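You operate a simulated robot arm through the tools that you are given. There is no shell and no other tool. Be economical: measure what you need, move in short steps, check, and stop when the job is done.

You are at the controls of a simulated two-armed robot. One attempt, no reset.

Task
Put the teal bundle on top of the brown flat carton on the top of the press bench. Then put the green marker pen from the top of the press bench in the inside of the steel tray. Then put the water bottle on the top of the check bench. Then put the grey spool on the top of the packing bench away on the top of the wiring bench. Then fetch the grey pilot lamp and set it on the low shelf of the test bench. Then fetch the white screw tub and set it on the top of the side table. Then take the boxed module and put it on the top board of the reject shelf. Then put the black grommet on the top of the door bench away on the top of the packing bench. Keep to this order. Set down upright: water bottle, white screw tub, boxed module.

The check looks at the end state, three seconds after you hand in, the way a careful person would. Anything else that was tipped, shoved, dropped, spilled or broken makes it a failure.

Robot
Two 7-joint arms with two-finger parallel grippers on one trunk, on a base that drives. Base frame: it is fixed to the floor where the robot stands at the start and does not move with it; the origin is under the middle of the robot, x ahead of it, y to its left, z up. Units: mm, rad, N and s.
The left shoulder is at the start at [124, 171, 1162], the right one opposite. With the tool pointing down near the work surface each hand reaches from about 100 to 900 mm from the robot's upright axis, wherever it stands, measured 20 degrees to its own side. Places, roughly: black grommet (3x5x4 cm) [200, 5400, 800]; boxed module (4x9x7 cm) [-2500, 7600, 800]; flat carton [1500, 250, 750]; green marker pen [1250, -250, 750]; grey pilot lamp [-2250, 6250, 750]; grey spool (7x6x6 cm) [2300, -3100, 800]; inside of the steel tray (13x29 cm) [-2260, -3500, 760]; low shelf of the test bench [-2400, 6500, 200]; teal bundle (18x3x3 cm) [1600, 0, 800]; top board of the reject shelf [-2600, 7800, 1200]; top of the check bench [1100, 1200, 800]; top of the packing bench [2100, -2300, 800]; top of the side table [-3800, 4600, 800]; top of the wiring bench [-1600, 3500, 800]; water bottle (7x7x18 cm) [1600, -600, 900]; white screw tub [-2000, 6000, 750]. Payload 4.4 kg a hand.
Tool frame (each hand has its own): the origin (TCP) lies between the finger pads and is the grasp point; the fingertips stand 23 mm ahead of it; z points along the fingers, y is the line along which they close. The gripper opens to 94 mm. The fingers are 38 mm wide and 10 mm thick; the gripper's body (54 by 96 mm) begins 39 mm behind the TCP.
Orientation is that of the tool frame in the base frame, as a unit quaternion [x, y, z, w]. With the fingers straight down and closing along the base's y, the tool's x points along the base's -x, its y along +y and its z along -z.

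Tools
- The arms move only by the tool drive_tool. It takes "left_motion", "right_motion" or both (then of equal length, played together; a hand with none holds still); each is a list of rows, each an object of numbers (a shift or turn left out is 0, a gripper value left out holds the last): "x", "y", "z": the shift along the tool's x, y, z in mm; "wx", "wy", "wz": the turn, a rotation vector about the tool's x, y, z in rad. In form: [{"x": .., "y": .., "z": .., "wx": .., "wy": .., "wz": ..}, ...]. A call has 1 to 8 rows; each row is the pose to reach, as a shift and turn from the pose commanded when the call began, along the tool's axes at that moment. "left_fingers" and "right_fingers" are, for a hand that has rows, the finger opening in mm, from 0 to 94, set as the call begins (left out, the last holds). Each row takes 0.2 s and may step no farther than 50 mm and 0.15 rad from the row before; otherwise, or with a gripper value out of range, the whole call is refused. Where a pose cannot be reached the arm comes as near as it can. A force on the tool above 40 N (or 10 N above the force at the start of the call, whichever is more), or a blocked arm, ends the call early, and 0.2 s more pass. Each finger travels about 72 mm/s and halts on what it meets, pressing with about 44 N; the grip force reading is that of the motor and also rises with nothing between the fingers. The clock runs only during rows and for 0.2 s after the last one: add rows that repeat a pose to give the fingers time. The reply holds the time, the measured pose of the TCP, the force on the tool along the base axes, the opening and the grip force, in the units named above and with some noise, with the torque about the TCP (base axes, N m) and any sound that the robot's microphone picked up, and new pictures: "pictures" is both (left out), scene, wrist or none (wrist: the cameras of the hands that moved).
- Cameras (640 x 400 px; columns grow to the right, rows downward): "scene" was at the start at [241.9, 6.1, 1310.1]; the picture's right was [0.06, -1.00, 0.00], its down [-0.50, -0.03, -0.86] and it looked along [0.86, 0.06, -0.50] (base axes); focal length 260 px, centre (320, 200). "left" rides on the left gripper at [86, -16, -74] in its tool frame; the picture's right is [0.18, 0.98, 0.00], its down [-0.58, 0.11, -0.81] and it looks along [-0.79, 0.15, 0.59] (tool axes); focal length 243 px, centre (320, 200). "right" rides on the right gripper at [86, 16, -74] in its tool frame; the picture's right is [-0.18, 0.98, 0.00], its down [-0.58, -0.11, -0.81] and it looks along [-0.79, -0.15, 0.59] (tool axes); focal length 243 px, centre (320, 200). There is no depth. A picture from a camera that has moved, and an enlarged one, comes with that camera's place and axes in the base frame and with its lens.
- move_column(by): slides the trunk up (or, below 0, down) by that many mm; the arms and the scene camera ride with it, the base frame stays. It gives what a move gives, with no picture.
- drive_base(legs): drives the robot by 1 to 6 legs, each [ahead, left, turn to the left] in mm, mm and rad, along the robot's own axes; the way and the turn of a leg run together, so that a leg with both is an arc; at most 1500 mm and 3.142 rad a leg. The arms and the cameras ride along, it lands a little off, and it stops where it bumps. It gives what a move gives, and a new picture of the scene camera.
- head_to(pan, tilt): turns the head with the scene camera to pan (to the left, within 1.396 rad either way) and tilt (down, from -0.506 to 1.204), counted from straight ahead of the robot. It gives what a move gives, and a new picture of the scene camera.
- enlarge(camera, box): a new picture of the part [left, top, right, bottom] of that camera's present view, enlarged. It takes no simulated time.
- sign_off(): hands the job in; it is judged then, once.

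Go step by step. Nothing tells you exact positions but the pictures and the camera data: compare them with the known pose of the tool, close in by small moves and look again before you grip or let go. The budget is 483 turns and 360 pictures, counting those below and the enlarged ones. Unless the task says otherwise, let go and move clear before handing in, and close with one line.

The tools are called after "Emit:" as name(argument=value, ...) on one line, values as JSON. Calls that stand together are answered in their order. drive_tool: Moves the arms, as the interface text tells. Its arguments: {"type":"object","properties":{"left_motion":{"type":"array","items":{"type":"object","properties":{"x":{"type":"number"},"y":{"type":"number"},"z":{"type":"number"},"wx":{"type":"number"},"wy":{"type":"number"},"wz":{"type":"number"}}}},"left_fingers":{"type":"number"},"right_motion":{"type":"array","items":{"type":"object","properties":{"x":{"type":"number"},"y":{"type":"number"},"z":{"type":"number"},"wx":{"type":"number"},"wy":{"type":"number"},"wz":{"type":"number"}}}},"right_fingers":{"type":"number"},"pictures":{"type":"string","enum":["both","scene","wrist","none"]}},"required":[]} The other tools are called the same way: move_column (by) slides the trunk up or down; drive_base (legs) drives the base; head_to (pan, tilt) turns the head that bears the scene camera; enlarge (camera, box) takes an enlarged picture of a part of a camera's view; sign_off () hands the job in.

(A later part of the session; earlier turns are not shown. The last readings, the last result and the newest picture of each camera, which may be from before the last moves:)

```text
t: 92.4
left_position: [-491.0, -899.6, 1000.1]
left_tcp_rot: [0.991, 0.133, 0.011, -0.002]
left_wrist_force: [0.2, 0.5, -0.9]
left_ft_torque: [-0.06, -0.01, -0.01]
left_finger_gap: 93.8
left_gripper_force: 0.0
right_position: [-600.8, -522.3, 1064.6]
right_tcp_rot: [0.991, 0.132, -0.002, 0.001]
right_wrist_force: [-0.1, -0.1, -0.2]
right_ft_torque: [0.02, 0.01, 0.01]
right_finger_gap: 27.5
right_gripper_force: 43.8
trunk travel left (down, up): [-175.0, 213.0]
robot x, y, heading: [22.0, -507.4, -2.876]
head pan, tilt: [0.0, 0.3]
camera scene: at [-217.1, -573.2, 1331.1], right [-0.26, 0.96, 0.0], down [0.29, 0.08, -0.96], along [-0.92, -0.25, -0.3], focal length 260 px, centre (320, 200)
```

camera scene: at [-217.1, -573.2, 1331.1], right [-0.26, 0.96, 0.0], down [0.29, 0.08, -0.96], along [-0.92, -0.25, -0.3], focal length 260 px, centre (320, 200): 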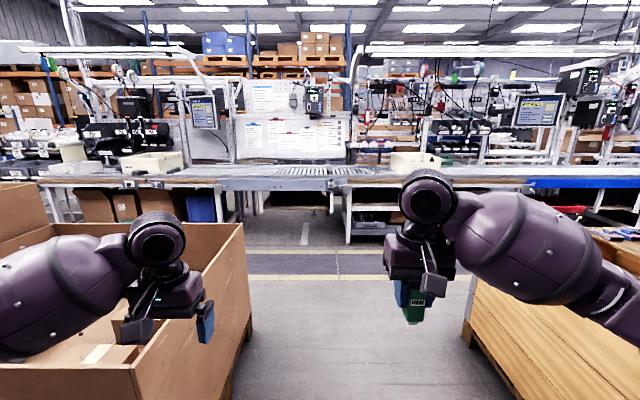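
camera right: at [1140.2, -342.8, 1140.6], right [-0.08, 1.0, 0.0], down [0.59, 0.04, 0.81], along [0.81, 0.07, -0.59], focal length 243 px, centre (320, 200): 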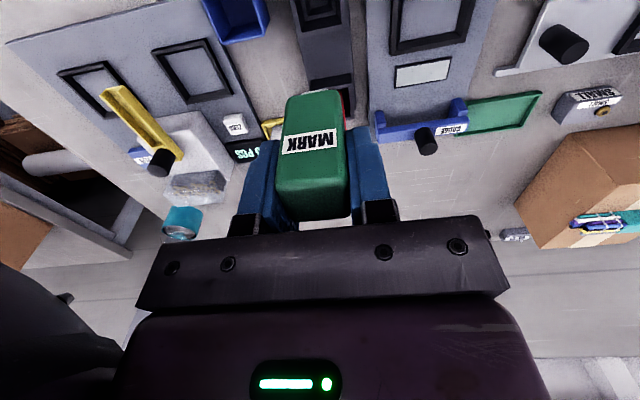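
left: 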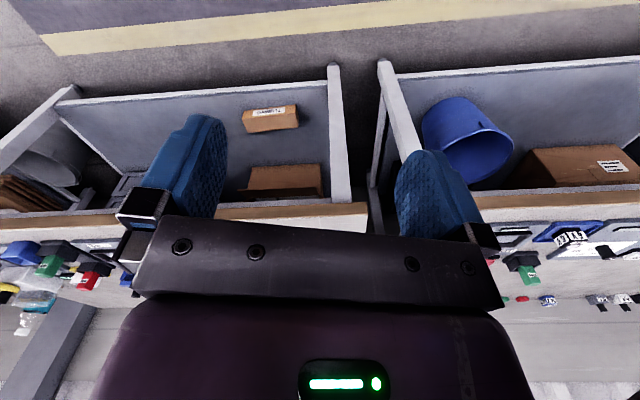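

There's a clear corridor between two pallets, then a marked aisle in front of a row of workstations. I'll go down the corridor slightly right of here.

Emit:
drive_base(legs=[[0, -230, 0], [1100, 0, 0], [950, 0, 0]])

Emit:
head_to(pan=0.9, tilt=0.4)

```text
t: 104.8
left_position: [-2531.4, -1218.4, 999.0]
left_tcp_rot: [0.991, 0.131, 0.011, -0.001]
left_wrist_force: [0.0, 0.3, 0.5]
left_ft_torque: [-0.04, 0.03, 0.04]
left_finger_gap: 93.9
left_gripper_force: 0.1
right_position: [-2639.9, -839.7, 1064.0]
right_tcp_rot: [0.992, 0.128, -0.001, 0.001]
right_wrist_force: [0.4, -0.3, -0.7]
right_ft_torque: [0.0, 0.02, -0.01]
right_finger_gap: 27.2
right_gripper_force: 43.6
trunk travel left (down, up): [-175.0, 213.0]
robot x, y, heading: [-2017.1, -834.3, -2.878]
head pan, tilt: [0.0, 0.3]
camera scene: at [-2256.7, -893.1, 1331.0], right [-0.26, 0.97, 0.0], down [0.29, 0.08, -0.96], along [-0.92, -0.25, -0.3], focal length 260 px, centre (320, 200)
```

scene: 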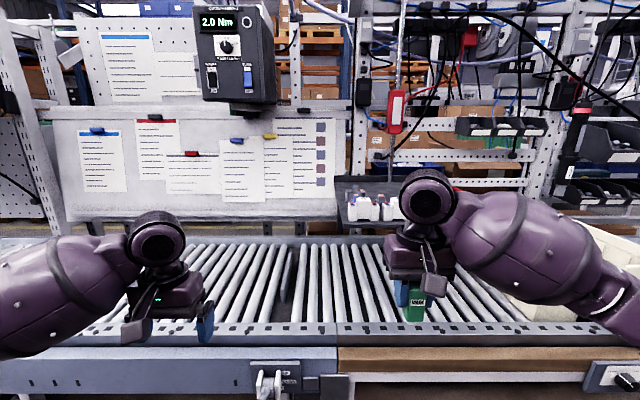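

```text
t: 106.0
left_position: [-2532.5, -1218.8, 1000.3]
left_tcp_rot: [0.991, 0.13, 0.011, -0.002]
left_wrist_force: [-0.8, 0.3, 0.3]
left_ft_torque: [0.01, -0.01, -0.01]
left_finger_gap: 94.1
left_gripper_force: 0.0
right_position: [-2640.3, -840.8, 1064.9]
right_tcp_rot: [0.992, 0.129, -0.001, 0.001]
right_wrist_force: [0.9, -0.2, -1.5]
right_ft_torque: [0.02, -0.07, 0.0]
right_finger_gap: 27.2
right_gripper_force: 44.1
trunk travel left (down, up): [-175.0, 213.0]
robot x, y, heading: [-2020.4, -830.0, -2.877]
head pan, tilt: [0.901, 0.4]
camera scene: at [-2203.2, -953.9, 1321.8], right [-0.92, 0.4, 0.0], down [0.15, 0.36, -0.92], along [-0.37, -0.85, -0.39], focal length 260 px, centre (320, 200)
```

scene: 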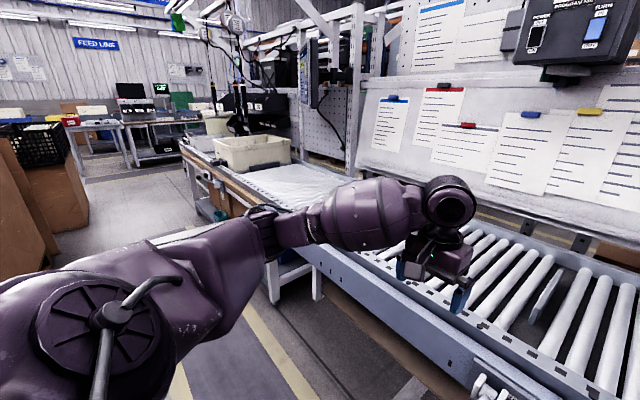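

I'm close to a conveyor line, and the tray should be farther left along it. I'll slide left in steps.

Emit:
drive_base(legs=[[30, 0, 0], [0, 1300, 0]])

```text
t: 118.0
left_position: [-2216.3, -2480.9, 999.9]
left_tcp_rot: [0.991, 0.134, 0.01, -0.002]
left_wrist_force: [-0.2, 0.3, 0.3]
left_ft_torque: [0.01, -0.03, 0.01]
left_finger_gap: 94.0
left_gripper_force: 0.0
right_position: [-2328.0, -2105.4, 1064.0]
right_tcp_rot: [0.991, 0.134, -0.002, 0.002]
right_wrist_force: [-0.2, -0.7, -1.5]
right_ft_torque: [-0.01, 0.0, 0.0]
right_finger_gap: 27.3
right_gripper_force: 44.5
trunk travel left (down, up): [-175.0, 213.0]
robot x, y, heading: [-1707.1, -2084.1, -2.87]
head pan, tilt: [0.901, 0.4]
camera scene: at [-1889.1, -2213.3, 1321.8], right [-0.92, 0.39, 0.0], down [0.15, 0.36, -0.92], along [-0.36, -0.85, -0.39], focal length 260 px, centre (320, 200)
```

scene: 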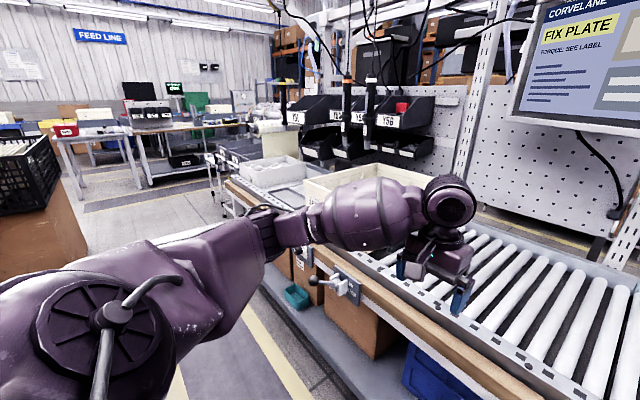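

The tray should be about 1.2 m farther left along the line. I'll raise the trunk for clearance over the bins and continue.

Emit:
move_column(by=80)

Emit:
drive_base(legs=[[0, 900, 0]])

Emit:
head_to(pan=0.3, tilt=0.6)

```text
t: 119.2
left_position: [-2215.6, -2482.3, 1077.9]
left_tcp_rot: [0.991, 0.135, 0.012, -0.002]
left_wrist_force: [0.3, -0.2, 0.0]
left_ft_torque: [0.01, 0.02, -0.01]
left_finger_gap: 93.9
left_gripper_force: 0.1
right_position: [-2329.1, -2104.5, 1143.0]
right_tcp_rot: [0.991, 0.134, 0.001, 0.001]
right_wrist_force: [0.0, -0.8, -0.2]
right_ft_torque: [-0.02, -0.02, 0.0]
right_finger_gap: 27.2
right_gripper_force: 44.0
trunk travel left (down, up): [-255.0, 133.0]
robot x, y, heading: [-1705.6, -2088.9, -2.866]
head pan, tilt: [0.901, 0.4]
```

```text
t: 127.6
left_position: [-1972.7, -3362.8, 1079.9]
left_tcp_rot: [0.991, 0.134, 0.01, -0.002]
left_wrist_force: [-0.8, 0.1, -0.4]
left_ft_torque: [-0.01, 0.02, 0.02]
left_finger_gap: 94.1
left_gripper_force: 0.1
right_position: [-2082.2, -2984.8, 1144.4]
right_tcp_rot: [0.991, 0.132, -0.002, 0.001]
right_wrist_force: [-0.9, -0.4, -0.5]
right_ft_torque: [0.02, -0.01, 0.06]
right_finger_gap: 27.4
right_gripper_force: 44.3
trunk travel left (down, up): [-255.0, 133.0]
robot x, y, heading: [-1459.2, -2970.5, -2.874]
head pan, tilt: [0.901, 0.4]
camera scene: at [-1582.3, -3078.2, 1408.8], right [-0.92, 0.39, 0.0], down [0.15, 0.36, -0.92], along [-0.36, -0.85, -0.39], focal length 260 px, centre (320, 200)
```

scene: 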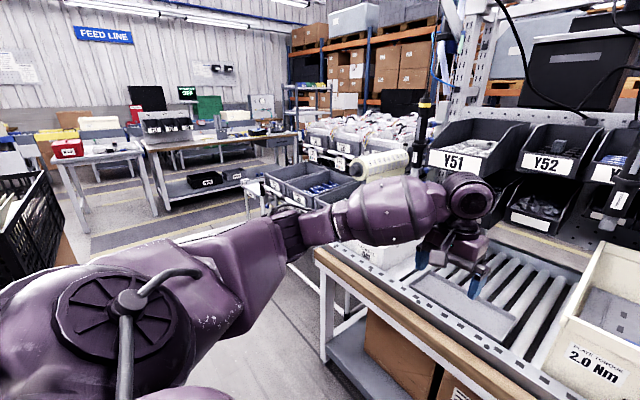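

```text
t: 128.6
left_position: [-1973.5, -3361.1, 1080.0]
left_tcp_rot: [0.991, 0.133, 0.01, -0.001]
left_wrist_force: [-0.6, -0.6, -0.3]
left_ft_torque: [0.0, -0.01, -0.03]
left_finger_gap: 94.0
left_gripper_force: 0.0
right_position: [-2082.2, -2984.1, 1144.9]
right_tcp_rot: [0.991, 0.131, -0.001, 0.002]
right_wrist_force: [0.3, -0.5, -1.0]
right_ft_torque: [0.02, 0.02, -0.01]
right_finger_gap: 27.3
right_gripper_force: 43.8
trunk travel left (down, up): [-255.0, 133.0]
robot x, y, heading: [-1464.2, -2968.7, -2.878]
head pan, tilt: [0.3, 0.6]
camera scene: at [-1620.5, -3040.5, 1390.6], right [-0.54, 0.84, 0.0], down [0.48, 0.3, -0.83], along [-0.7, -0.44, -0.56], focal length 260 px, centre (320, 200)
```

scene: 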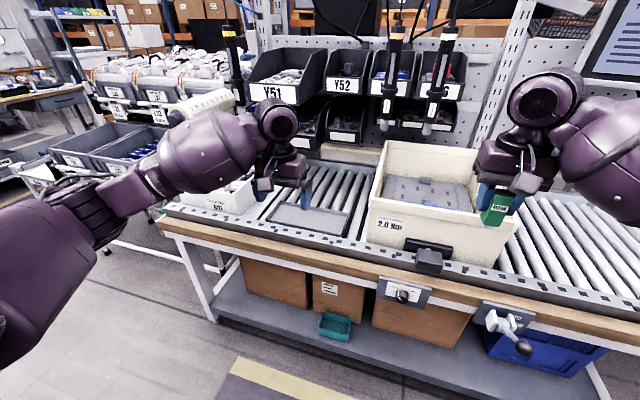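

I see the steel tray on the conveyor at about (-2204, -3494). I'll shift left and a little forward so that it's in front of the right hand.

Emit:
drive_base(legs=[[0, 380, 0], [170, 0, 0]])

Emit:
head_to(pan=0, tilt=0.75)

```text
t: 133.6
left_position: [-2034.2, -3776.7, 1079.7]
left_tcp_rot: [0.991, 0.134, 0.01, -0.001]
left_wrist_force: [0.7, 0.3, -0.7]
left_ft_torque: [0.01, -0.03, 0.0]
left_finger_gap: 94.1
left_gripper_force: 0.0
right_position: [-2144.0, -3401.7, 1143.8]
right_tcp_rot: [0.991, 0.132, -0.001, 0.002]
right_wrist_force: [0.5, 0.0, -0.1]
right_ft_torque: [-0.04, -0.04, -0.01]
right_finger_gap: 27.3
right_gripper_force: 43.9
trunk travel left (down, up): [-255.0, 133.0]
robot x, y, heading: [-1521.8, -3384.9, -2.876]
head pan, tilt: [0.3, 0.6]
camera scene: at [-1682.3, -3455.9, 1390.4], right [-0.54, 0.84, 0.0], down [0.48, 0.3, -0.82], along [-0.69, -0.44, -0.57], focal length 260 px, centre (320, 200)
```

scene: 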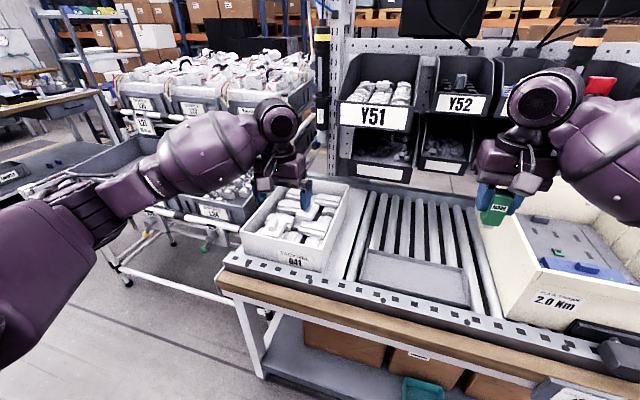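

```text
t: 134.4
left_position: [-2032.7, -3777.4, 1080.7]
left_tcp_rot: [0.991, 0.134, 0.01, -0.001]
left_wrist_force: [0.5, 0.0, 0.6]
left_ft_torque: [-0.03, 0.0, -0.01]
left_finger_gap: 93.7
left_gripper_force: 0.1
right_position: [-2144.6, -3400.7, 1144.5]
right_tcp_rot: [0.991, 0.132, -0.002, 0.0]
right_wrist_force: [0.4, 0.4, -0.1]
right_ft_torque: [0.01, -0.02, -0.01]
right_finger_gap: 27.5
right_gripper_force: 44.3
trunk travel left (down, up): [-255.0, 133.0]
robot x, y, heading: [-1522.8, -3385.7, -2.878]
head pan, tilt: [0.0, 0.75]
camera scene: at [-1686.8, -3430.1, 1377.7], right [-0.27, 0.96, 0.0], down [0.66, 0.18, -0.73], along [-0.71, -0.2, -0.68], focal length 260 px, centre (320, 200)
```

scene: 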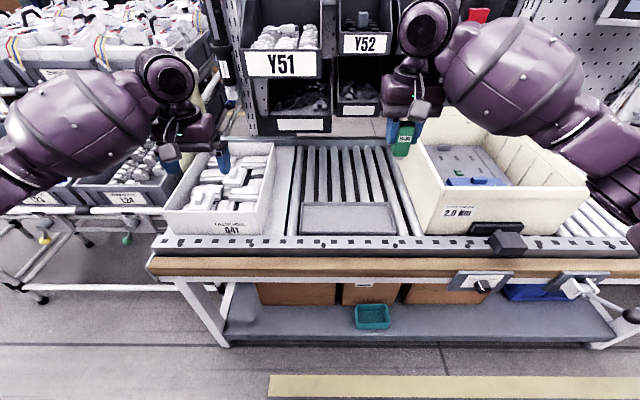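

The tray centre is at about (-2258, -3503). I'll move the right hand above it and check the clearance to the bins.

Emit:
drive_tool(right_motion=[{"x": -40, "y": 20}, {"x": -80, "y": 40}, {"x": -115, "y": 60}, {"x": -137, "y": 75, "z": 30}, {"x": -137, "y": 80, "z": 80}, {"x": -137, "y": 80, "z": 130}, {"x": -137, "y": 80, "z": 170}], pictures="both")

```text
refused: row 5 steps farther than a row can; nothing moved
```

Emit:
drive_tool(right_motion=[{"x": -40, "y": 20}, {"x": -80, "y": 40}, {"x": -115, "y": 60}, {"x": -137, "y": 75, "z": 30}, {"x": -137, "y": 80, "z": 75}, {"x": -137, "y": 80, "z": 120}, {"x": -137, "y": 80, "z": 165}], pictures="both")

```text
t: 136.0
left_position: [-2034.0, -3778.2, 1079.1]
left_tcp_rot: [0.991, 0.134, 0.011, -0.001]
left_wrist_force: [-0.5, 0.8, 0.0]
left_ft_torque: [0.02, 0.01, -0.01]
left_finger_gap: 94.0
left_gripper_force: 0.0
right_position: [-2258.0, -3514.4, 980.4]
right_tcp_rot: [0.991, 0.133, -0.001, 0.001]
right_wrist_force: [0.1, 0.1, -0.5]
right_ft_torque: [-0.02, 0.02, -0.01]
right_finger_gap: 27.4
right_gripper_force: 44.0
trunk travel left (down, up): [-255.0, 133.0]
robot x, y, heading: [-1520.9, -3385.3, -2.878]
head pan, tilt: [0.0, 0.75]
camera scene: at [-1687.4, -3430.3, 1377.6], right [-0.27, 0.96, 0.0], down [0.66, 0.18, -0.73], along [-0.7, -0.19, -0.68], focal length 260 px, centre (320, 200)
camera right: at [-2170.3, -3507.2, 1055.2], right [0.08, -1.0, 0.0], down [-0.59, -0.05, 0.81], along [-0.81, -0.07, -0.59], focal length 243 px, centre (320, 200)
```

scene: 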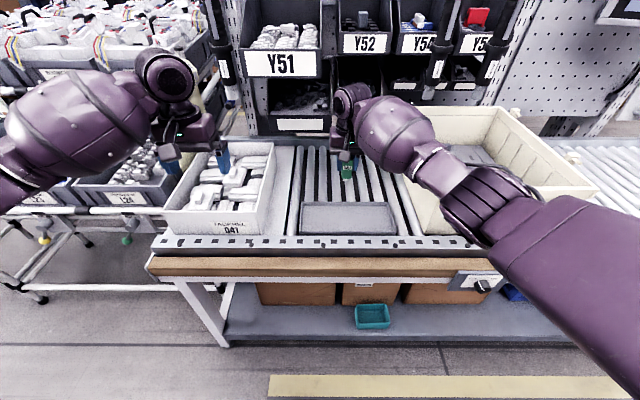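
right: 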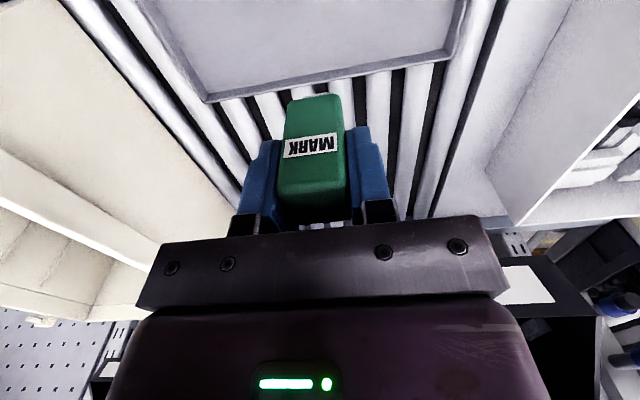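

The hand is over the tray, but my forearm would come low over the bin on the right. I'll raise the hand, tuck the left arm, shift the base left, and reach outward instead.

Emit:
drive_tool(right_motion=[{"z": -40}, {"z": -80}, {"z": -100}, {"z": -100}, {"z": -100}], left_motion=[{"x": 45}, {"x": 90}, {"x": 135}, {"x": 180}, {"x": 220}], pictures="none")

Emit:
drive_base(legs=[[0, 230, 0]])

Emit:
drive_tool(right_motion=[{"y": -45}, {"y": -90}, {"y": -135}, {"y": -180}, {"y": -225}], pictures="both")

```text
t: 137.2
left_position: [-1821.2, -3718.9, 1085.0]
left_tcp_rot: [0.991, 0.134, 0.009, -0.002]
left_wrist_force: [-0.1, 0.0, -0.1]
left_ft_torque: [-0.01, 0.01, 0.06]
left_finger_gap: 93.9
left_gripper_force: 0.1
right_position: [-2255.0, -3513.9, 1081.7]
right_tcp_rot: [0.991, 0.132, -0.001, 0.0]
right_wrist_force: [0.9, -0.5, -0.7]
right_ft_torque: [0.0, 0.05, 0.01]
right_finger_gap: 27.3
right_gripper_force: 44.0
trunk travel left (down, up): [-255.0, 133.0]
robot x, y, heading: [-1523.1, -3382.1, -2.878]
head pan, tilt: [0.0, 0.75]
```

```text
t: 139.8
left_position: [-1761.2, -3939.4, 1083.5]
left_tcp_rot: [0.991, 0.133, 0.01, -0.002]
left_wrist_force: [0.4, -0.2, -0.3]
left_ft_torque: [0.04, 0.03, -0.01]
left_finger_gap: 94.1
left_gripper_force: 0.2
right_position: [-2196.0, -3734.0, 1080.3]
right_tcp_rot: [0.991, 0.131, -0.001, 0.002]
right_wrist_force: [-0.2, 0.4, 0.1]
right_ft_torque: [0.05, -0.01, 0.0]
right_finger_gap: 27.2
right_gripper_force: 43.4
trunk travel left (down, up): [-255.0, 133.0]
robot x, y, heading: [-1459.5, -3601.1, -2.876]
head pan, tilt: [0.0, 0.75]
camera scene: at [-1626.0, -3651.2, 1377.7], right [-0.26, 0.96, 0.0], down [0.66, 0.18, -0.73], along [-0.71, -0.19, -0.68], focal length 260 px, centre (320, 200)
```

scene: 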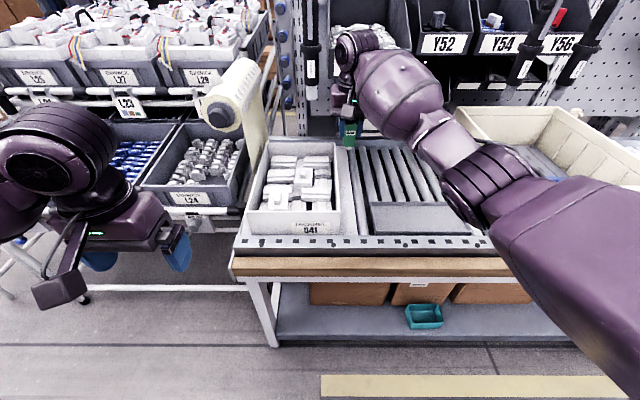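

```text
t: 141.0
left_position: [-1761.6, -3938.7, 1084.6]
left_tcp_rot: [0.991, 0.133, 0.011, -0.001]
left_wrist_force: [-1.5, 0.0, -0.6]
left_ft_torque: [-0.02, 0.02, 0.02]
left_finger_gap: 94.1
left_gripper_force: 0.0
right_position: [-2255.1, -3514.7, 1079.0]
right_tcp_rot: [0.991, 0.132, -0.001, 0.002]
right_wrist_force: [-0.2, 0.1, -1.8]
right_ft_torque: [-0.02, -0.01, 0.0]
right_finger_gap: 27.2
right_gripper_force: 43.9
trunk travel left (down, up): [-255.0, 133.0]
robot x, y, heading: [-1460.4, -3605.6, -2.875]
head pan, tilt: [0.0, 0.75]
camera scene: at [-1626.2, -3649.8, 1377.7], right [-0.26, 0.96, 0.0], down [0.66, 0.18, -0.73], along [-0.71, -0.19, -0.68], focal length 260 px, centre (320, 200)
camera right: at [-2167.2, -3508.0, 1154.5], right [0.08, -1.0, 0.0], down [-0.59, -0.04, 0.81], along [-0.81, -0.07, -0.59], focal length 243 px, centre (320, 200)
```

scene: 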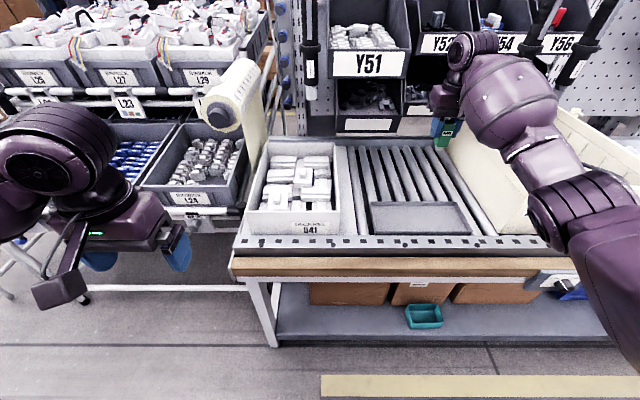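
right: 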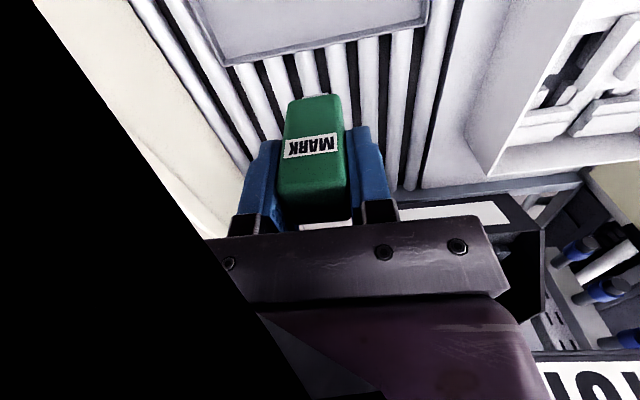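

My elbow still hangs over the bin. I'll raise the trunk and move closer so the arm slopes down steeply, keeping the elbow high.

Emit:
drive_tool(right_motion=[{"x": 40}, {"x": 80}, {"x": 120}], pictures="none")

Emit:
move_column(by=110)

Emit:
drive_base(legs=[[120, 0, 0]])

```text
t: 141.8
left_position: [-1760.9, -3939.0, 1084.5]
left_tcp_rot: [0.991, 0.133, 0.009, -0.002]
left_wrist_force: [-0.4, 0.9, -0.5]
left_ft_torque: [0.01, 0.03, -0.03]
left_finger_gap: 93.8
left_gripper_force: 0.1
right_position: [-2136.7, -3485.4, 1079.9]
right_tcp_rot: [0.991, 0.132, -0.002, 0.002]
right_wrist_force: [0.5, 1.1, -0.2]
right_ft_torque: [0.0, 0.04, 0.0]
right_finger_gap: 27.4
right_gripper_force: 44.1
trunk travel left (down, up): [-255.0, 133.0]
robot x, y, heading: [-1464.3, -3604.5, -2.88]
head pan, tilt: [0.0, 0.75]
```

```text
t: 143.2
left_position: [-1760.8, -3939.2, 1193.5]
left_tcp_rot: [0.991, 0.133, 0.011, -0.001]
left_wrist_force: [0.5, 0.6, 0.2]
left_ft_torque: [0.05, -0.03, -0.01]
left_finger_gap: 93.9
left_gripper_force: 0.0
right_position: [-2138.9, -3485.4, 1188.0]
right_tcp_rot: [0.991, 0.131, -0.001, 0.002]
right_wrist_force: [-0.3, 0.9, 0.1]
right_ft_torque: [0.03, 0.01, 0.0]
right_finger_gap: 27.1
right_gripper_force: 44.2
trunk travel left (down, up): [-365.0, 23.0]
robot x, y, heading: [-1461.6, -3604.9, -2.875]
head pan, tilt: [0.0, 0.75]
```

```text
t: 144.5
left_position: [-1876.4, -3971.3, 1192.6]
left_tcp_rot: [0.991, 0.134, 0.011, -0.001]
left_wrist_force: [0.0, -0.4, -0.7]
left_ft_torque: [-0.02, -0.05, 0.0]
left_finger_gap: 94.0
left_gripper_force: 0.0
right_position: [-2254.4, -3516.7, 1188.6]
right_tcp_rot: [0.991, 0.131, -0.001, 0.0]
right_wrist_force: [-0.6, -0.2, -1.6]
right_ft_torque: [-0.02, -0.05, 0.0]
right_finger_gap: 27.1
right_gripper_force: 43.5
trunk travel left (down, up): [-365.0, 23.0]
robot x, y, heading: [-1573.9, -3638.9, -2.875]
head pan, tilt: [0.0, 0.75]
camera scene: at [-1712.2, -3674.5, 1491.3], right [-0.26, 0.96, 0.0], down [0.66, 0.18, -0.73], along [-0.7, -0.19, -0.68], focal length 260 px, centre (320, 200)
```

scene: 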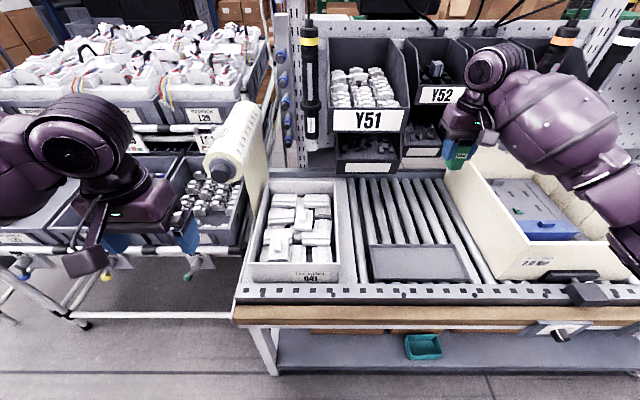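

The arm now slopes down from above. I'll descend toward the tray in stages.

Emit:
drive_tool(right_motion=[{"z": 45}, {"z": 90}, {"z": 135}, {"z": 180}, {"z": 220}, {"z": 255}], pictures="both")

```text
t: 145.9
left_position: [-1874.7, -3970.8, 1193.4]
left_tcp_rot: [0.991, 0.134, 0.01, -0.002]
left_wrist_force: [0.0, 0.2, -0.9]
left_ft_torque: [-0.05, 0.01, -0.01]
left_finger_gap: 94.1
left_gripper_force: 0.0
right_position: [-2253.9, -3517.0, 933.4]
right_tcp_rot: [0.991, 0.131, -0.001, 0.001]
right_wrist_force: [-0.6, 0.1, 0.0]
right_ft_torque: [-0.04, -0.02, 0.01]
right_finger_gap: 27.3
right_gripper_force: 43.9
trunk travel left (down, up): [-365.0, 23.0]
robot x, y, heading: [-1573.9, -3638.4, -2.877]
head pan, tilt: [0.0, 0.75]
camera scene: at [-1711.2, -3674.1, 1491.4], right [-0.26, 0.96, 0.0], down [0.66, 0.18, -0.73], along [-0.71, -0.19, -0.68], focal length 260 px, centre (320, 200)
camera right: at [-2166.4, -3509.8, 1008.8], right [0.08, -1.0, 0.0], down [-0.59, -0.04, 0.81], along [-0.81, -0.07, -0.59], focal length 243 px, centre (320, 200)
```

scene: 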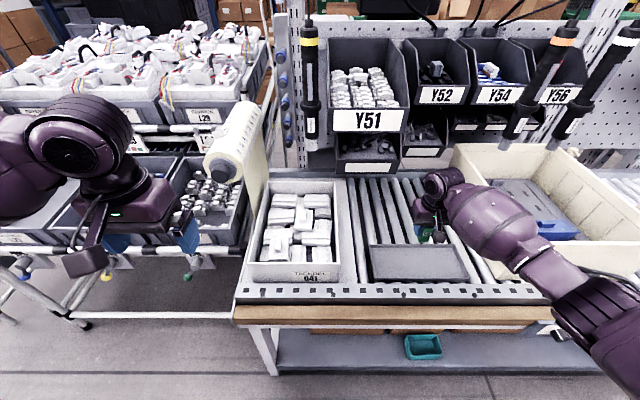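
right: 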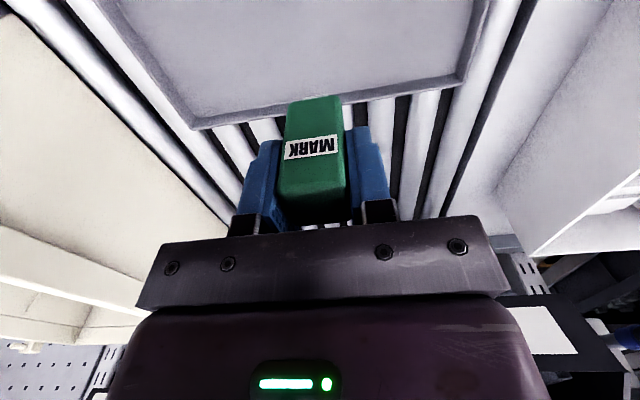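

Projecting the forearm shows it stays well left and in front of the bin, so I can keep descending until the marker touches the tray.

Emit:
drive_tool(right_motion=[{"z": 30}, {"z": 60}, {"z": 80}, {"z": 90}], pictures="both")

```text
t: 146.9
left_position: [-1875.2, -3971.1, 1194.5]
left_tcp_rot: [0.991, 0.133, 0.01, -0.001]
left_wrist_force: [0.4, -0.9, -0.8]
left_ft_torque: [0.0, 0.02, 0.0]
left_finger_gap: 94.1
left_gripper_force: 0.0
right_position: [-2253.3, -3517.2, 843.9]
right_tcp_rot: [0.991, 0.131, -0.001, 0.001]
right_wrist_force: [0.4, 0.1, -0.5]
right_ft_torque: [0.01, 0.02, 0.0]
right_finger_gap: 27.3
right_gripper_force: 43.9
trunk travel left (down, up): [-365.0, 23.0]
robot x, y, heading: [-1581.1, -3636.1, -2.874]
head pan, tilt: [0.0, 0.75]
camera scene: at [-1710.8, -3674.1, 1491.4], right [-0.26, 0.96, 0.0], down [0.66, 0.18, -0.73], along [-0.71, -0.19, -0.68], focal length 260 px, centre (320, 200)
camera right: at [-2166.4, -3509.8, 919.0], right [0.08, -1.0, 0.0], down [-0.59, -0.04, 0.81], along [-0.81, -0.06, -0.59], focal length 243 px, centre (320, 200)
```

scene: 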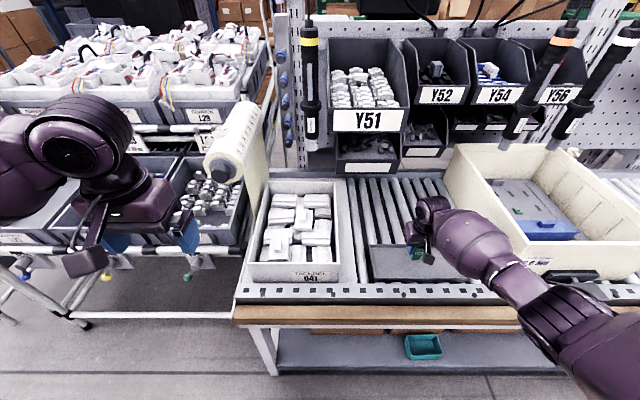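
right: 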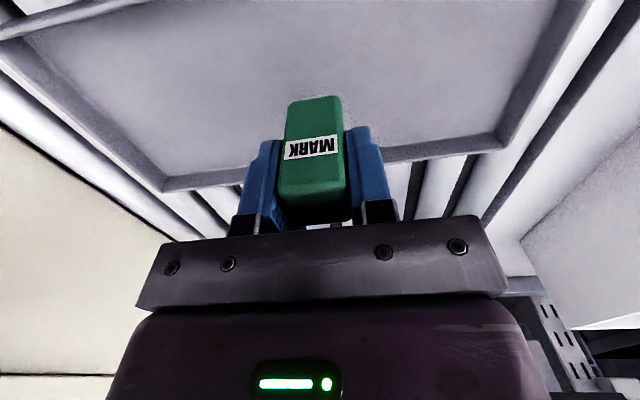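

The marker is over the tray interior, slightly toward the far wall. I'll shift it 12 mm back and lower until contact.

Emit:
drive_tool(right_motion=[{"x": 12, "z": 6}, {"x": 12, "z": 12}, {"x": 12, "z": 18}, {"x": 12, "z": 24}, {"x": 12, "z": 30}, {"x": 12, "z": 36}], pictures="wrist")

```text
t: 148.3
left_position: [-1876.3, -3971.7, 1193.1]
left_tcp_rot: [0.991, 0.132, 0.01, -0.003]
left_wrist_force: [-0.5, 0.2, -0.8]
left_ft_torque: [-0.02, -0.04, -0.01]
left_finger_gap: 93.9
left_gripper_force: 0.1
right_position: [-2247.6, -3516.9, 817.7]
right_tcp_rot: [0.991, 0.131, -0.008, 0.003]
right_wrist_force: [5.2, 1.9, 22.1]
right_ft_torque: [0.11, -0.48, -0.02]
right_finger_gap: 27.2
right_gripper_force: 44.2
trunk travel left (down, up): [-365.0, 23.0]
robot x, y, heading: [-1574.2, -3634.6, -2.872]
head pan, tilt: [0.0, 0.75]
stopped in row 6 (right hand): the force on the tool passed its limit at 41 N (the readings are from after the stop); the commanded pose is now the measured one
camera right: at [-2159.4, -3509.1, 891.0], right [0.08, -1.0, 0.01], down [-0.58, -0.04, 0.81], along [-0.81, -0.07, -0.58], focal length 243 px, centre (320, 200)
```

right: 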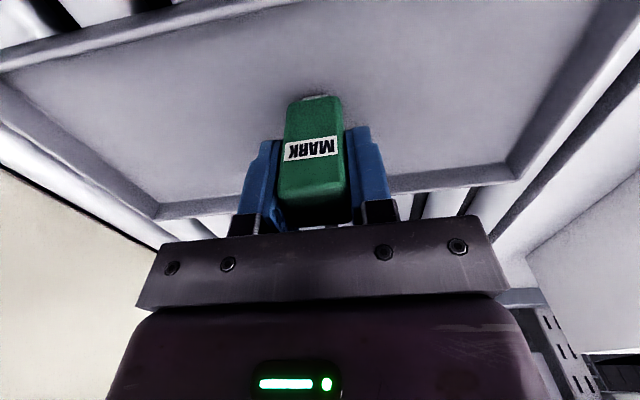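

The marker is on the tray floor. I'll ease off and release, then rise.

Emit:
drive_tool(right_motion=[{"z": -3}, {"z": -3}], pictures="none")

Emit:
drive_tool(right_motion=[{"z": 0}, {"z": 0}, {"z": 0}], right_fingers=50, pictures="none")

Emit:
drive_tool(right_motion=[{"z": -30}, {"z": -70}, {"z": -115}, {"z": -160}, {"z": -205}, {"z": -250}, {"z": -250, "x": 40}, {"z": -250, "x": 80}], pictures="both")

```text
t: 148.9
left_position: [-1875.3, -3971.3, 1193.4]
left_tcp_rot: [0.991, 0.133, 0.01, -0.002]
left_wrist_force: [-0.1, 0.6, 0.0]
left_ft_torque: [-0.01, -0.02, 0.0]
left_finger_gap: 93.8
left_gripper_force: 0.0
right_position: [-2246.2, -3514.3, 817.2]
right_tcp_rot: [0.991, 0.132, -0.006, 0.001]
right_wrist_force: [-1.6, -2.2, 9.2]
right_ft_torque: [-0.05, 0.01, -0.04]
right_finger_gap: 27.6
right_gripper_force: 44.3
trunk travel left (down, up): [-365.0, 23.0]
robot x, y, heading: [-1577.4, -3636.8, -2.871]
head pan, tilt: [0.0, 0.75]
```

```text
t: 149.7
left_position: [-1874.5, -3971.0, 1193.7]
left_tcp_rot: [0.991, 0.133, 0.01, -0.001]
left_wrist_force: [-0.3, -0.3, 0.5]
left_ft_torque: [0.0, 0.0, -0.03]
left_finger_gap: 94.1
left_gripper_force: 0.0
right_position: [-2246.2, -3514.4, 817.5]
right_tcp_rot: [0.991, 0.132, -0.005, 0.002]
right_wrist_force: [0.6, -0.1, 0.0]
right_ft_torque: [0.02, 0.0, -0.01]
right_finger_gap: 50.1
right_gripper_force: 0.1
trunk travel left (down, up): [-365.0, 23.0]
robot x, y, heading: [-1575.8, -3636.4, -2.876]
head pan, tilt: [0.0, 0.75]
```

```text
t: 151.5
left_position: [-1875.4, -3971.5, 1193.3]
left_tcp_rot: [0.991, 0.133, 0.01, -0.002]
left_wrist_force: [0.3, -0.1, -0.4]
left_ft_torque: [0.01, 0.01, -0.01]
left_finger_gap: 94.3
left_gripper_force: 0.1
right_position: [-2165.9, -3491.9, 1065.3]
right_tcp_rot: [0.991, 0.132, -0.006, 0.001]
right_wrist_force: [-0.3, 0.1, -0.1]
right_ft_torque: [0.01, 0.0, 0.03]
right_finger_gap: 50.3
right_gripper_force: 0.0
trunk travel left (down, up): [-365.0, 23.0]
robot x, y, heading: [-1575.7, -3637.1, -2.876]
head pan, tilt: [0.0, 0.75]
camera scene: at [-1710.1, -3673.6, 1491.5], right [-0.26, 0.96, 0.0], down [0.66, 0.18, -0.73], along [-0.71, -0.19, -0.68], focal length 260 px, centre (320, 200)
camera right: at [-2077.2, -3486.1, 1140.0], right [0.08, -1.0, 0.0], down [-0.58, -0.04, 0.81], along [-0.81, -0.07, -0.58], focal length 243 px, centre (320, 200)
```

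scene: 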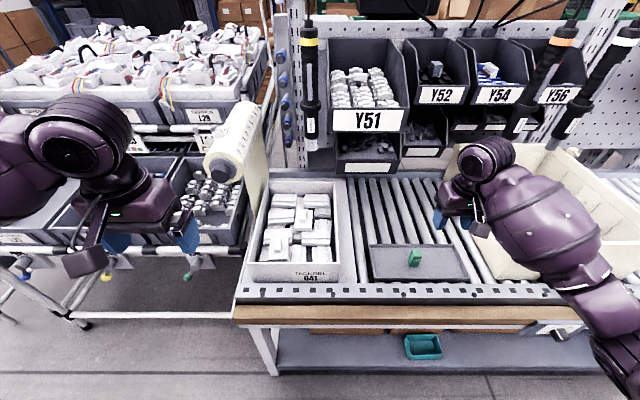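
right: 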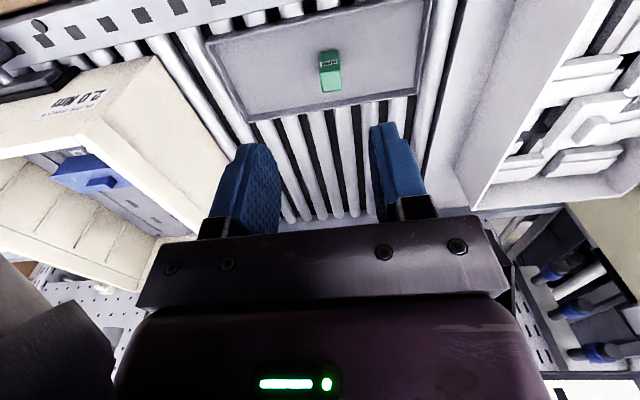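

The marker stands in the steel tray. Next is the water bottle: I'll tuck the right arm and retrace the path back to the press bench.

Emit:
drive_tool(right_motion=[{"x": 45}, {"x": 90}, {"x": 130}, {"x": 160}], right_fingers=94, pictures="none")

Emit:
drive_base(legs=[[-280, 0, 0], [0, -1450, 0], [0, -1370, 0], [-1100, 0, 0], [-550, 0, 0]])

```text
t: 152.5
left_position: [-1874.3, -3971.0, 1194.0]
left_tcp_rot: [0.991, 0.133, 0.01, -0.001]
left_wrist_force: [-0.1, -0.4, -0.9]
left_ft_torque: [-0.02, 0.06, 0.02]
left_finger_gap: 94.0
left_gripper_force: 0.0
right_position: [-2011.3, -3450.1, 1065.4]
right_tcp_rot: [0.991, 0.133, -0.006, 0.001]
right_wrist_force: [-0.4, -0.3, 0.1]
right_ft_torque: [0.0, 0.0, 0.02]
right_finger_gap: 93.9
right_gripper_force: 0.0
trunk travel left (down, up): [-365.0, 23.0]
robot x, y, heading: [-1578.3, -3641.5, -2.872]
head pan, tilt: [0.0, 0.75]
```

```text
t: 186.8
left_position: [-768.4, -737.9, 1193.8]
left_tcp_rot: [0.991, 0.136, 0.011, -0.001]
left_wrist_force: [0.2, 0.4, -0.6]
left_ft_torque: [-0.01, 0.04, -0.01]
left_finger_gap: 94.2
left_gripper_force: 0.1
right_position: [-908.0, -218.5, 1064.9]
right_tcp_rot: [0.991, 0.135, -0.006, 0.002]
right_wrist_force: [0.4, 0.0, -0.1]
right_ft_torque: [0.03, -0.01, -0.02]
right_finger_gap: 94.0
right_gripper_force: 0.1
trunk travel left (down, up): [-365.0, 23.0]
robot x, y, heading: [-472.9, -402.4, -2.868]
head pan, tilt: [0.0, 0.75]
camera scene: at [-605.3, -439.9, 1491.5], right [-0.27, 0.96, 0.0], down [0.66, 0.18, -0.73], along [-0.7, -0.2, -0.68], focal length 260 px, centre (320, 200)
```

scene: 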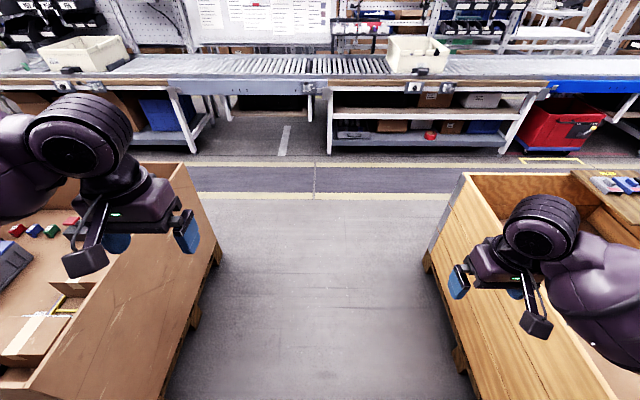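

I'll back up a bit more, turn around to face the press bench, and approach the bottle at its right end.

Emit:
drive_base(legs=[[-450, 0, 0], [0, 0, 3.134], [0, -600, 0], [600, 0, 0]])

```text
t: 205.2
left_position: [1004.0, -368.5, 1193.7]
left_tcp_rot: [-0.132, 0.991, -0.002, -0.009]
left_wrist_force: [0.6, -0.6, -0.7]
left_ft_torque: [0.04, 0.02, -0.02]
left_finger_gap: 94.3
left_gripper_force: 0.0
right_position: [1138.9, -888.8, 1064.6]
right_tcp_rot: [-0.131, 0.991, 0.001, 0.005]
right_wrist_force: [0.3, -0.1, -0.5]
right_ft_torque: [0.01, 0.03, -0.01]
right_finger_gap: 94.2
right_gripper_force: 0.0
trunk travel left (down, up): [-365.0, 23.0]
robot x, y, heading: [704.4, -696.8, 0.263]
head pan, tilt: [0.0, 0.75]
camera scene: at [837.0, -664.3, 1491.3], right [0.26, -0.96, 0.0], down [-0.66, -0.18, -0.73], along [0.71, 0.19, -0.68], focal length 260 px, centre (320, 200)
```

scene: 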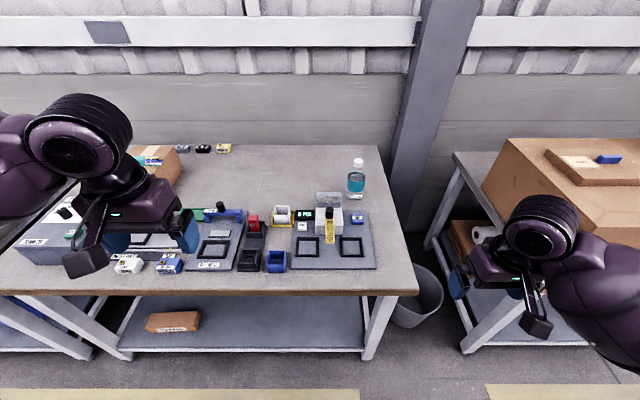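

The bottle is at about (1605, -596). I'll move 250 mm closer and lower the trunk somewhat.

Emit:
move_column(by=-80)

Emit:
drive_base(legs=[[250, 0, 0]])

Emit:
enlarge(camera="scene", box=[290, 120, 450, 220])

```text
t: 206.3
left_position: [1003.9, -368.6, 1114.0]
left_tcp_rot: [-0.132, 0.991, 0.0, -0.01]
left_wrist_force: [-0.4, 0.1, 0.3]
left_ft_torque: [0.02, 0.03, 0.01]
left_finger_gap: 94.2
left_gripper_force: 0.2
right_position: [1139.1, -888.9, 986.5]
right_tcp_rot: [-0.13, 0.991, 0.002, 0.006]
right_wrist_force: [-0.4, 1.0, 1.4]
right_ft_torque: [0.0, -0.02, -0.03]
right_finger_gap: 94.1
right_gripper_force: 0.1
trunk travel left (down, up): [-285.0, 103.0]
robot x, y, heading: [701.1, -700.3, 0.268]
head pan, tilt: [0.0, 0.75]
```

```text
t: 208.2
left_position: [1235.7, -305.2, 1113.9]
left_tcp_rot: [-0.13, 0.991, -0.002, -0.009]
left_wrist_force: [-0.2, 0.3, 0.7]
left_ft_torque: [-0.04, -0.06, -0.02]
left_finger_gap: 94.1
left_gripper_force: 0.1
right_position: [1370.3, -826.1, 984.6]
right_tcp_rot: [-0.129, 0.992, 0.002, 0.007]
right_wrist_force: [-0.6, -0.3, 0.3]
right_ft_torque: [-0.01, 0.0, -0.01]
right_finger_gap: 94.1
right_gripper_force: 0.2
trunk travel left (down, up): [-285.0, 103.0]
robot x, y, heading: [932.6, -633.2, 0.271]
head pan, tilt: [0.0, 0.75]
stopped in leg 1: the robot was blocked; the commanded pose is now the measured one
camera scene: at [1080.8, -596.8, 1409.5], right [0.26, -0.97, 0.0], down [-0.66, -0.18, -0.73], along [0.71, 0.19, -0.68], focal length 260 px, centre (320, 200)
```

scene: 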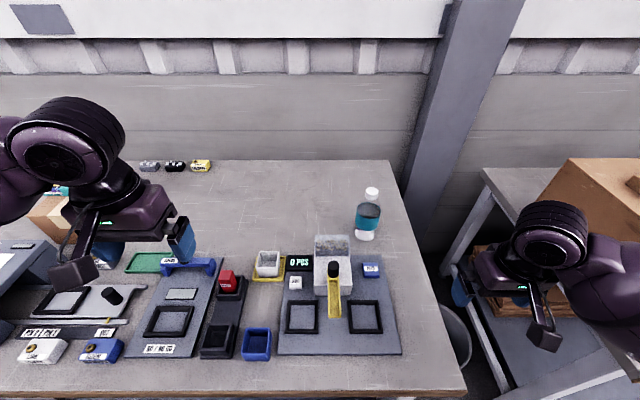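

```text
4.00 times, centred on (370, 170) of scene
camera zoom: at [1080.8, -596.8, 1409.5], right [0.26, -0.97, 0.0], down [-0.66, -0.18, -0.73], along [0.71, 0.19, -0.68], focal length 1042 px, centre (120, 320)
```

zoom: 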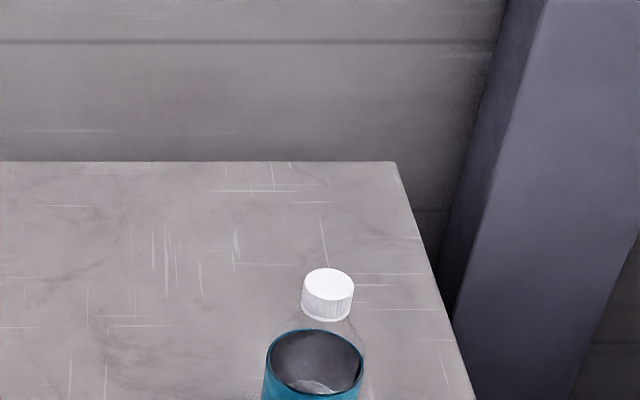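

The base bumped at n≈735, so that's the limit; nothing on the bench looks disturbed. I'll back off a little and bring the right hand high over the bottle cap, at about (1595, -596, 980).

Emit:
drive_base(legs=[[-15, 0, 0]])

Emit:
drive_tool(right_motion=[{"z": -45}, {"z": -90}, {"z": -90, "x": -40, "y": 25}, {"z": -90, "x": -80, "y": 50}, {"z": -90, "x": -120, "y": 75}, {"z": -90, "x": -160, "y": 100}, {"z": -90, "x": -200, "y": 125}, {"z": -90, "x": -240, "y": 150}], pictures="both")

```text
t: 208.9
left_position: [1222.1, -307.9, 1114.8]
left_tcp_rot: [-0.13, 0.991, -0.001, -0.01]
left_wrist_force: [0.5, -0.1, 0.0]
left_ft_torque: [0.0, -0.02, 0.02]
left_finger_gap: 94.1
left_gripper_force: 0.1
right_position: [1355.8, -830.7, 985.7]
right_tcp_rot: [-0.129, 0.992, 0.002, 0.007]
right_wrist_force: [0.2, 0.5, -0.5]
right_ft_torque: [-0.05, -0.03, -0.01]
right_finger_gap: 94.2
right_gripper_force: 0.1
trunk travel left (down, up): [-285.0, 103.0]
robot x, y, heading: [924.7, -640.9, 0.262]
head pan, tilt: [0.0, 0.75]
camera scene: at [1067.0, -600.8, 1409.4], right [0.26, -0.97, 0.0], down [-0.66, -0.18, -0.73], along [0.71, 0.19, -0.68], focal length 260 px, centre (320, 200)
```

scene: 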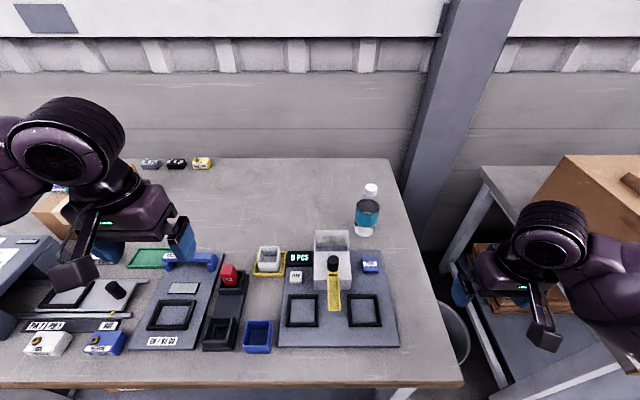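

```text
t: 210.8
left_position: [1221.8, -307.5, 1113.4]
left_tcp_rot: [-0.131, 0.991, -0.002, -0.01]
left_wrist_force: [-0.4, 0.3, -0.3]
left_ft_torque: [-0.03, 0.01, -0.01]
left_finger_gap: 94.0
left_gripper_force: 0.1
right_position: [1548.2, -620.8, 1079.8]
right_tcp_rot: [-0.129, 0.992, 0.001, 0.006]
right_wrist_force: [0.5, -1.0, 0.1]
right_ft_torque: [0.0, 0.0, 0.02]
right_finger_gap: 94.0
right_gripper_force: 0.0
trunk travel left (down, up): [-285.0, 103.0]
robot x, y, heading: [923.9, -643.7, 0.261]
head pan, tilt: [0.0, 0.75]
camera scene: at [1068.7, -599.3, 1409.2], right [0.26, -0.97, 0.0], down [-0.66, -0.18, -0.73], along [0.71, 0.19, -0.68], focal length 260 px, centre (320, 200)
camera right: at [1459.0, -628.5, 1153.8], right [-0.07, 1.0, 0.0], down [0.58, 0.04, 0.81], along [0.81, 0.06, -0.58], focal length 243 px, centre (320, 200)
```

scene: 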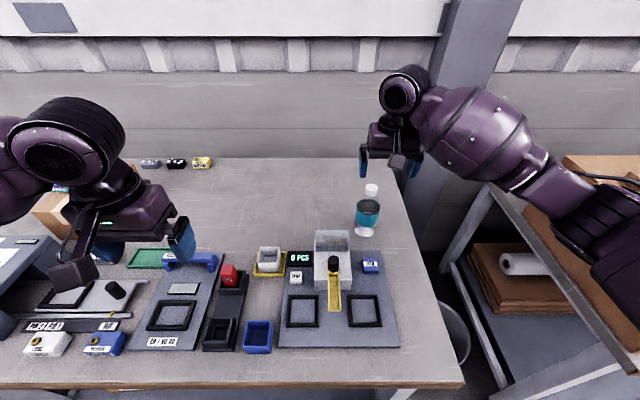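
right: 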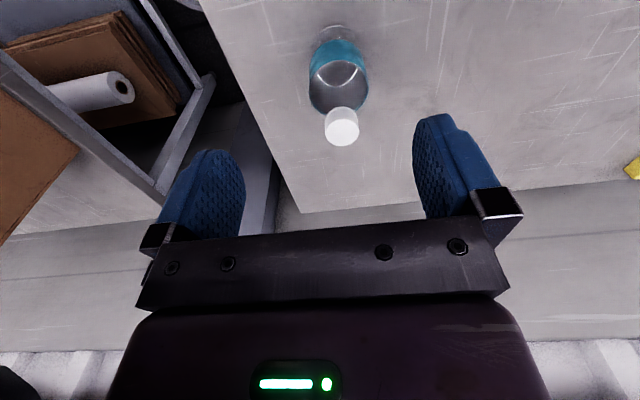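

The cap top is at about (1592, -597, 987). I'll centre and look once more from lower.

Emit:
drive_tool(right_motion=[{"x": -25, "y": 6}, {"x": -50, "y": 12}, {"x": -50, "y": 12, "z": 35}, {"x": -50, "y": 12, "z": 60}], right_fingers=70, pictures="wrist")

```text
t: 211.8
left_position: [1223.1, -309.3, 1113.7]
left_tcp_rot: [-0.131, 0.991, -0.002, -0.01]
left_wrist_force: [0.0, 0.3, 0.2]
left_ft_torque: [-0.01, 0.0, 0.03]
left_finger_gap: 93.9
left_gripper_force: 0.0
right_position: [1595.7, -598.4, 1019.0]
right_tcp_rot: [-0.129, 0.992, 0.003, 0.007]
right_wrist_force: [1.0, -0.2, -0.6]
right_ft_torque: [-0.01, -0.03, 0.0]
right_finger_gap: 70.2
right_gripper_force: 0.0
trunk travel left (down, up): [-285.0, 103.0]
robot x, y, heading: [922.7, -640.8, 0.256]
head pan, tilt: [0.0, 0.75]
camera right: at [1505.7, -606.2, 1092.9], right [-0.07, 1.0, 0.01], down [0.58, 0.04, 0.81], along [0.81, 0.06, -0.58], focal length 243 px, centre (320, 200)
```

right: 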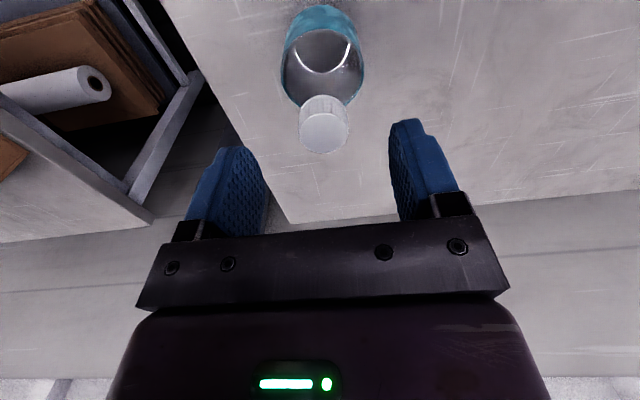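

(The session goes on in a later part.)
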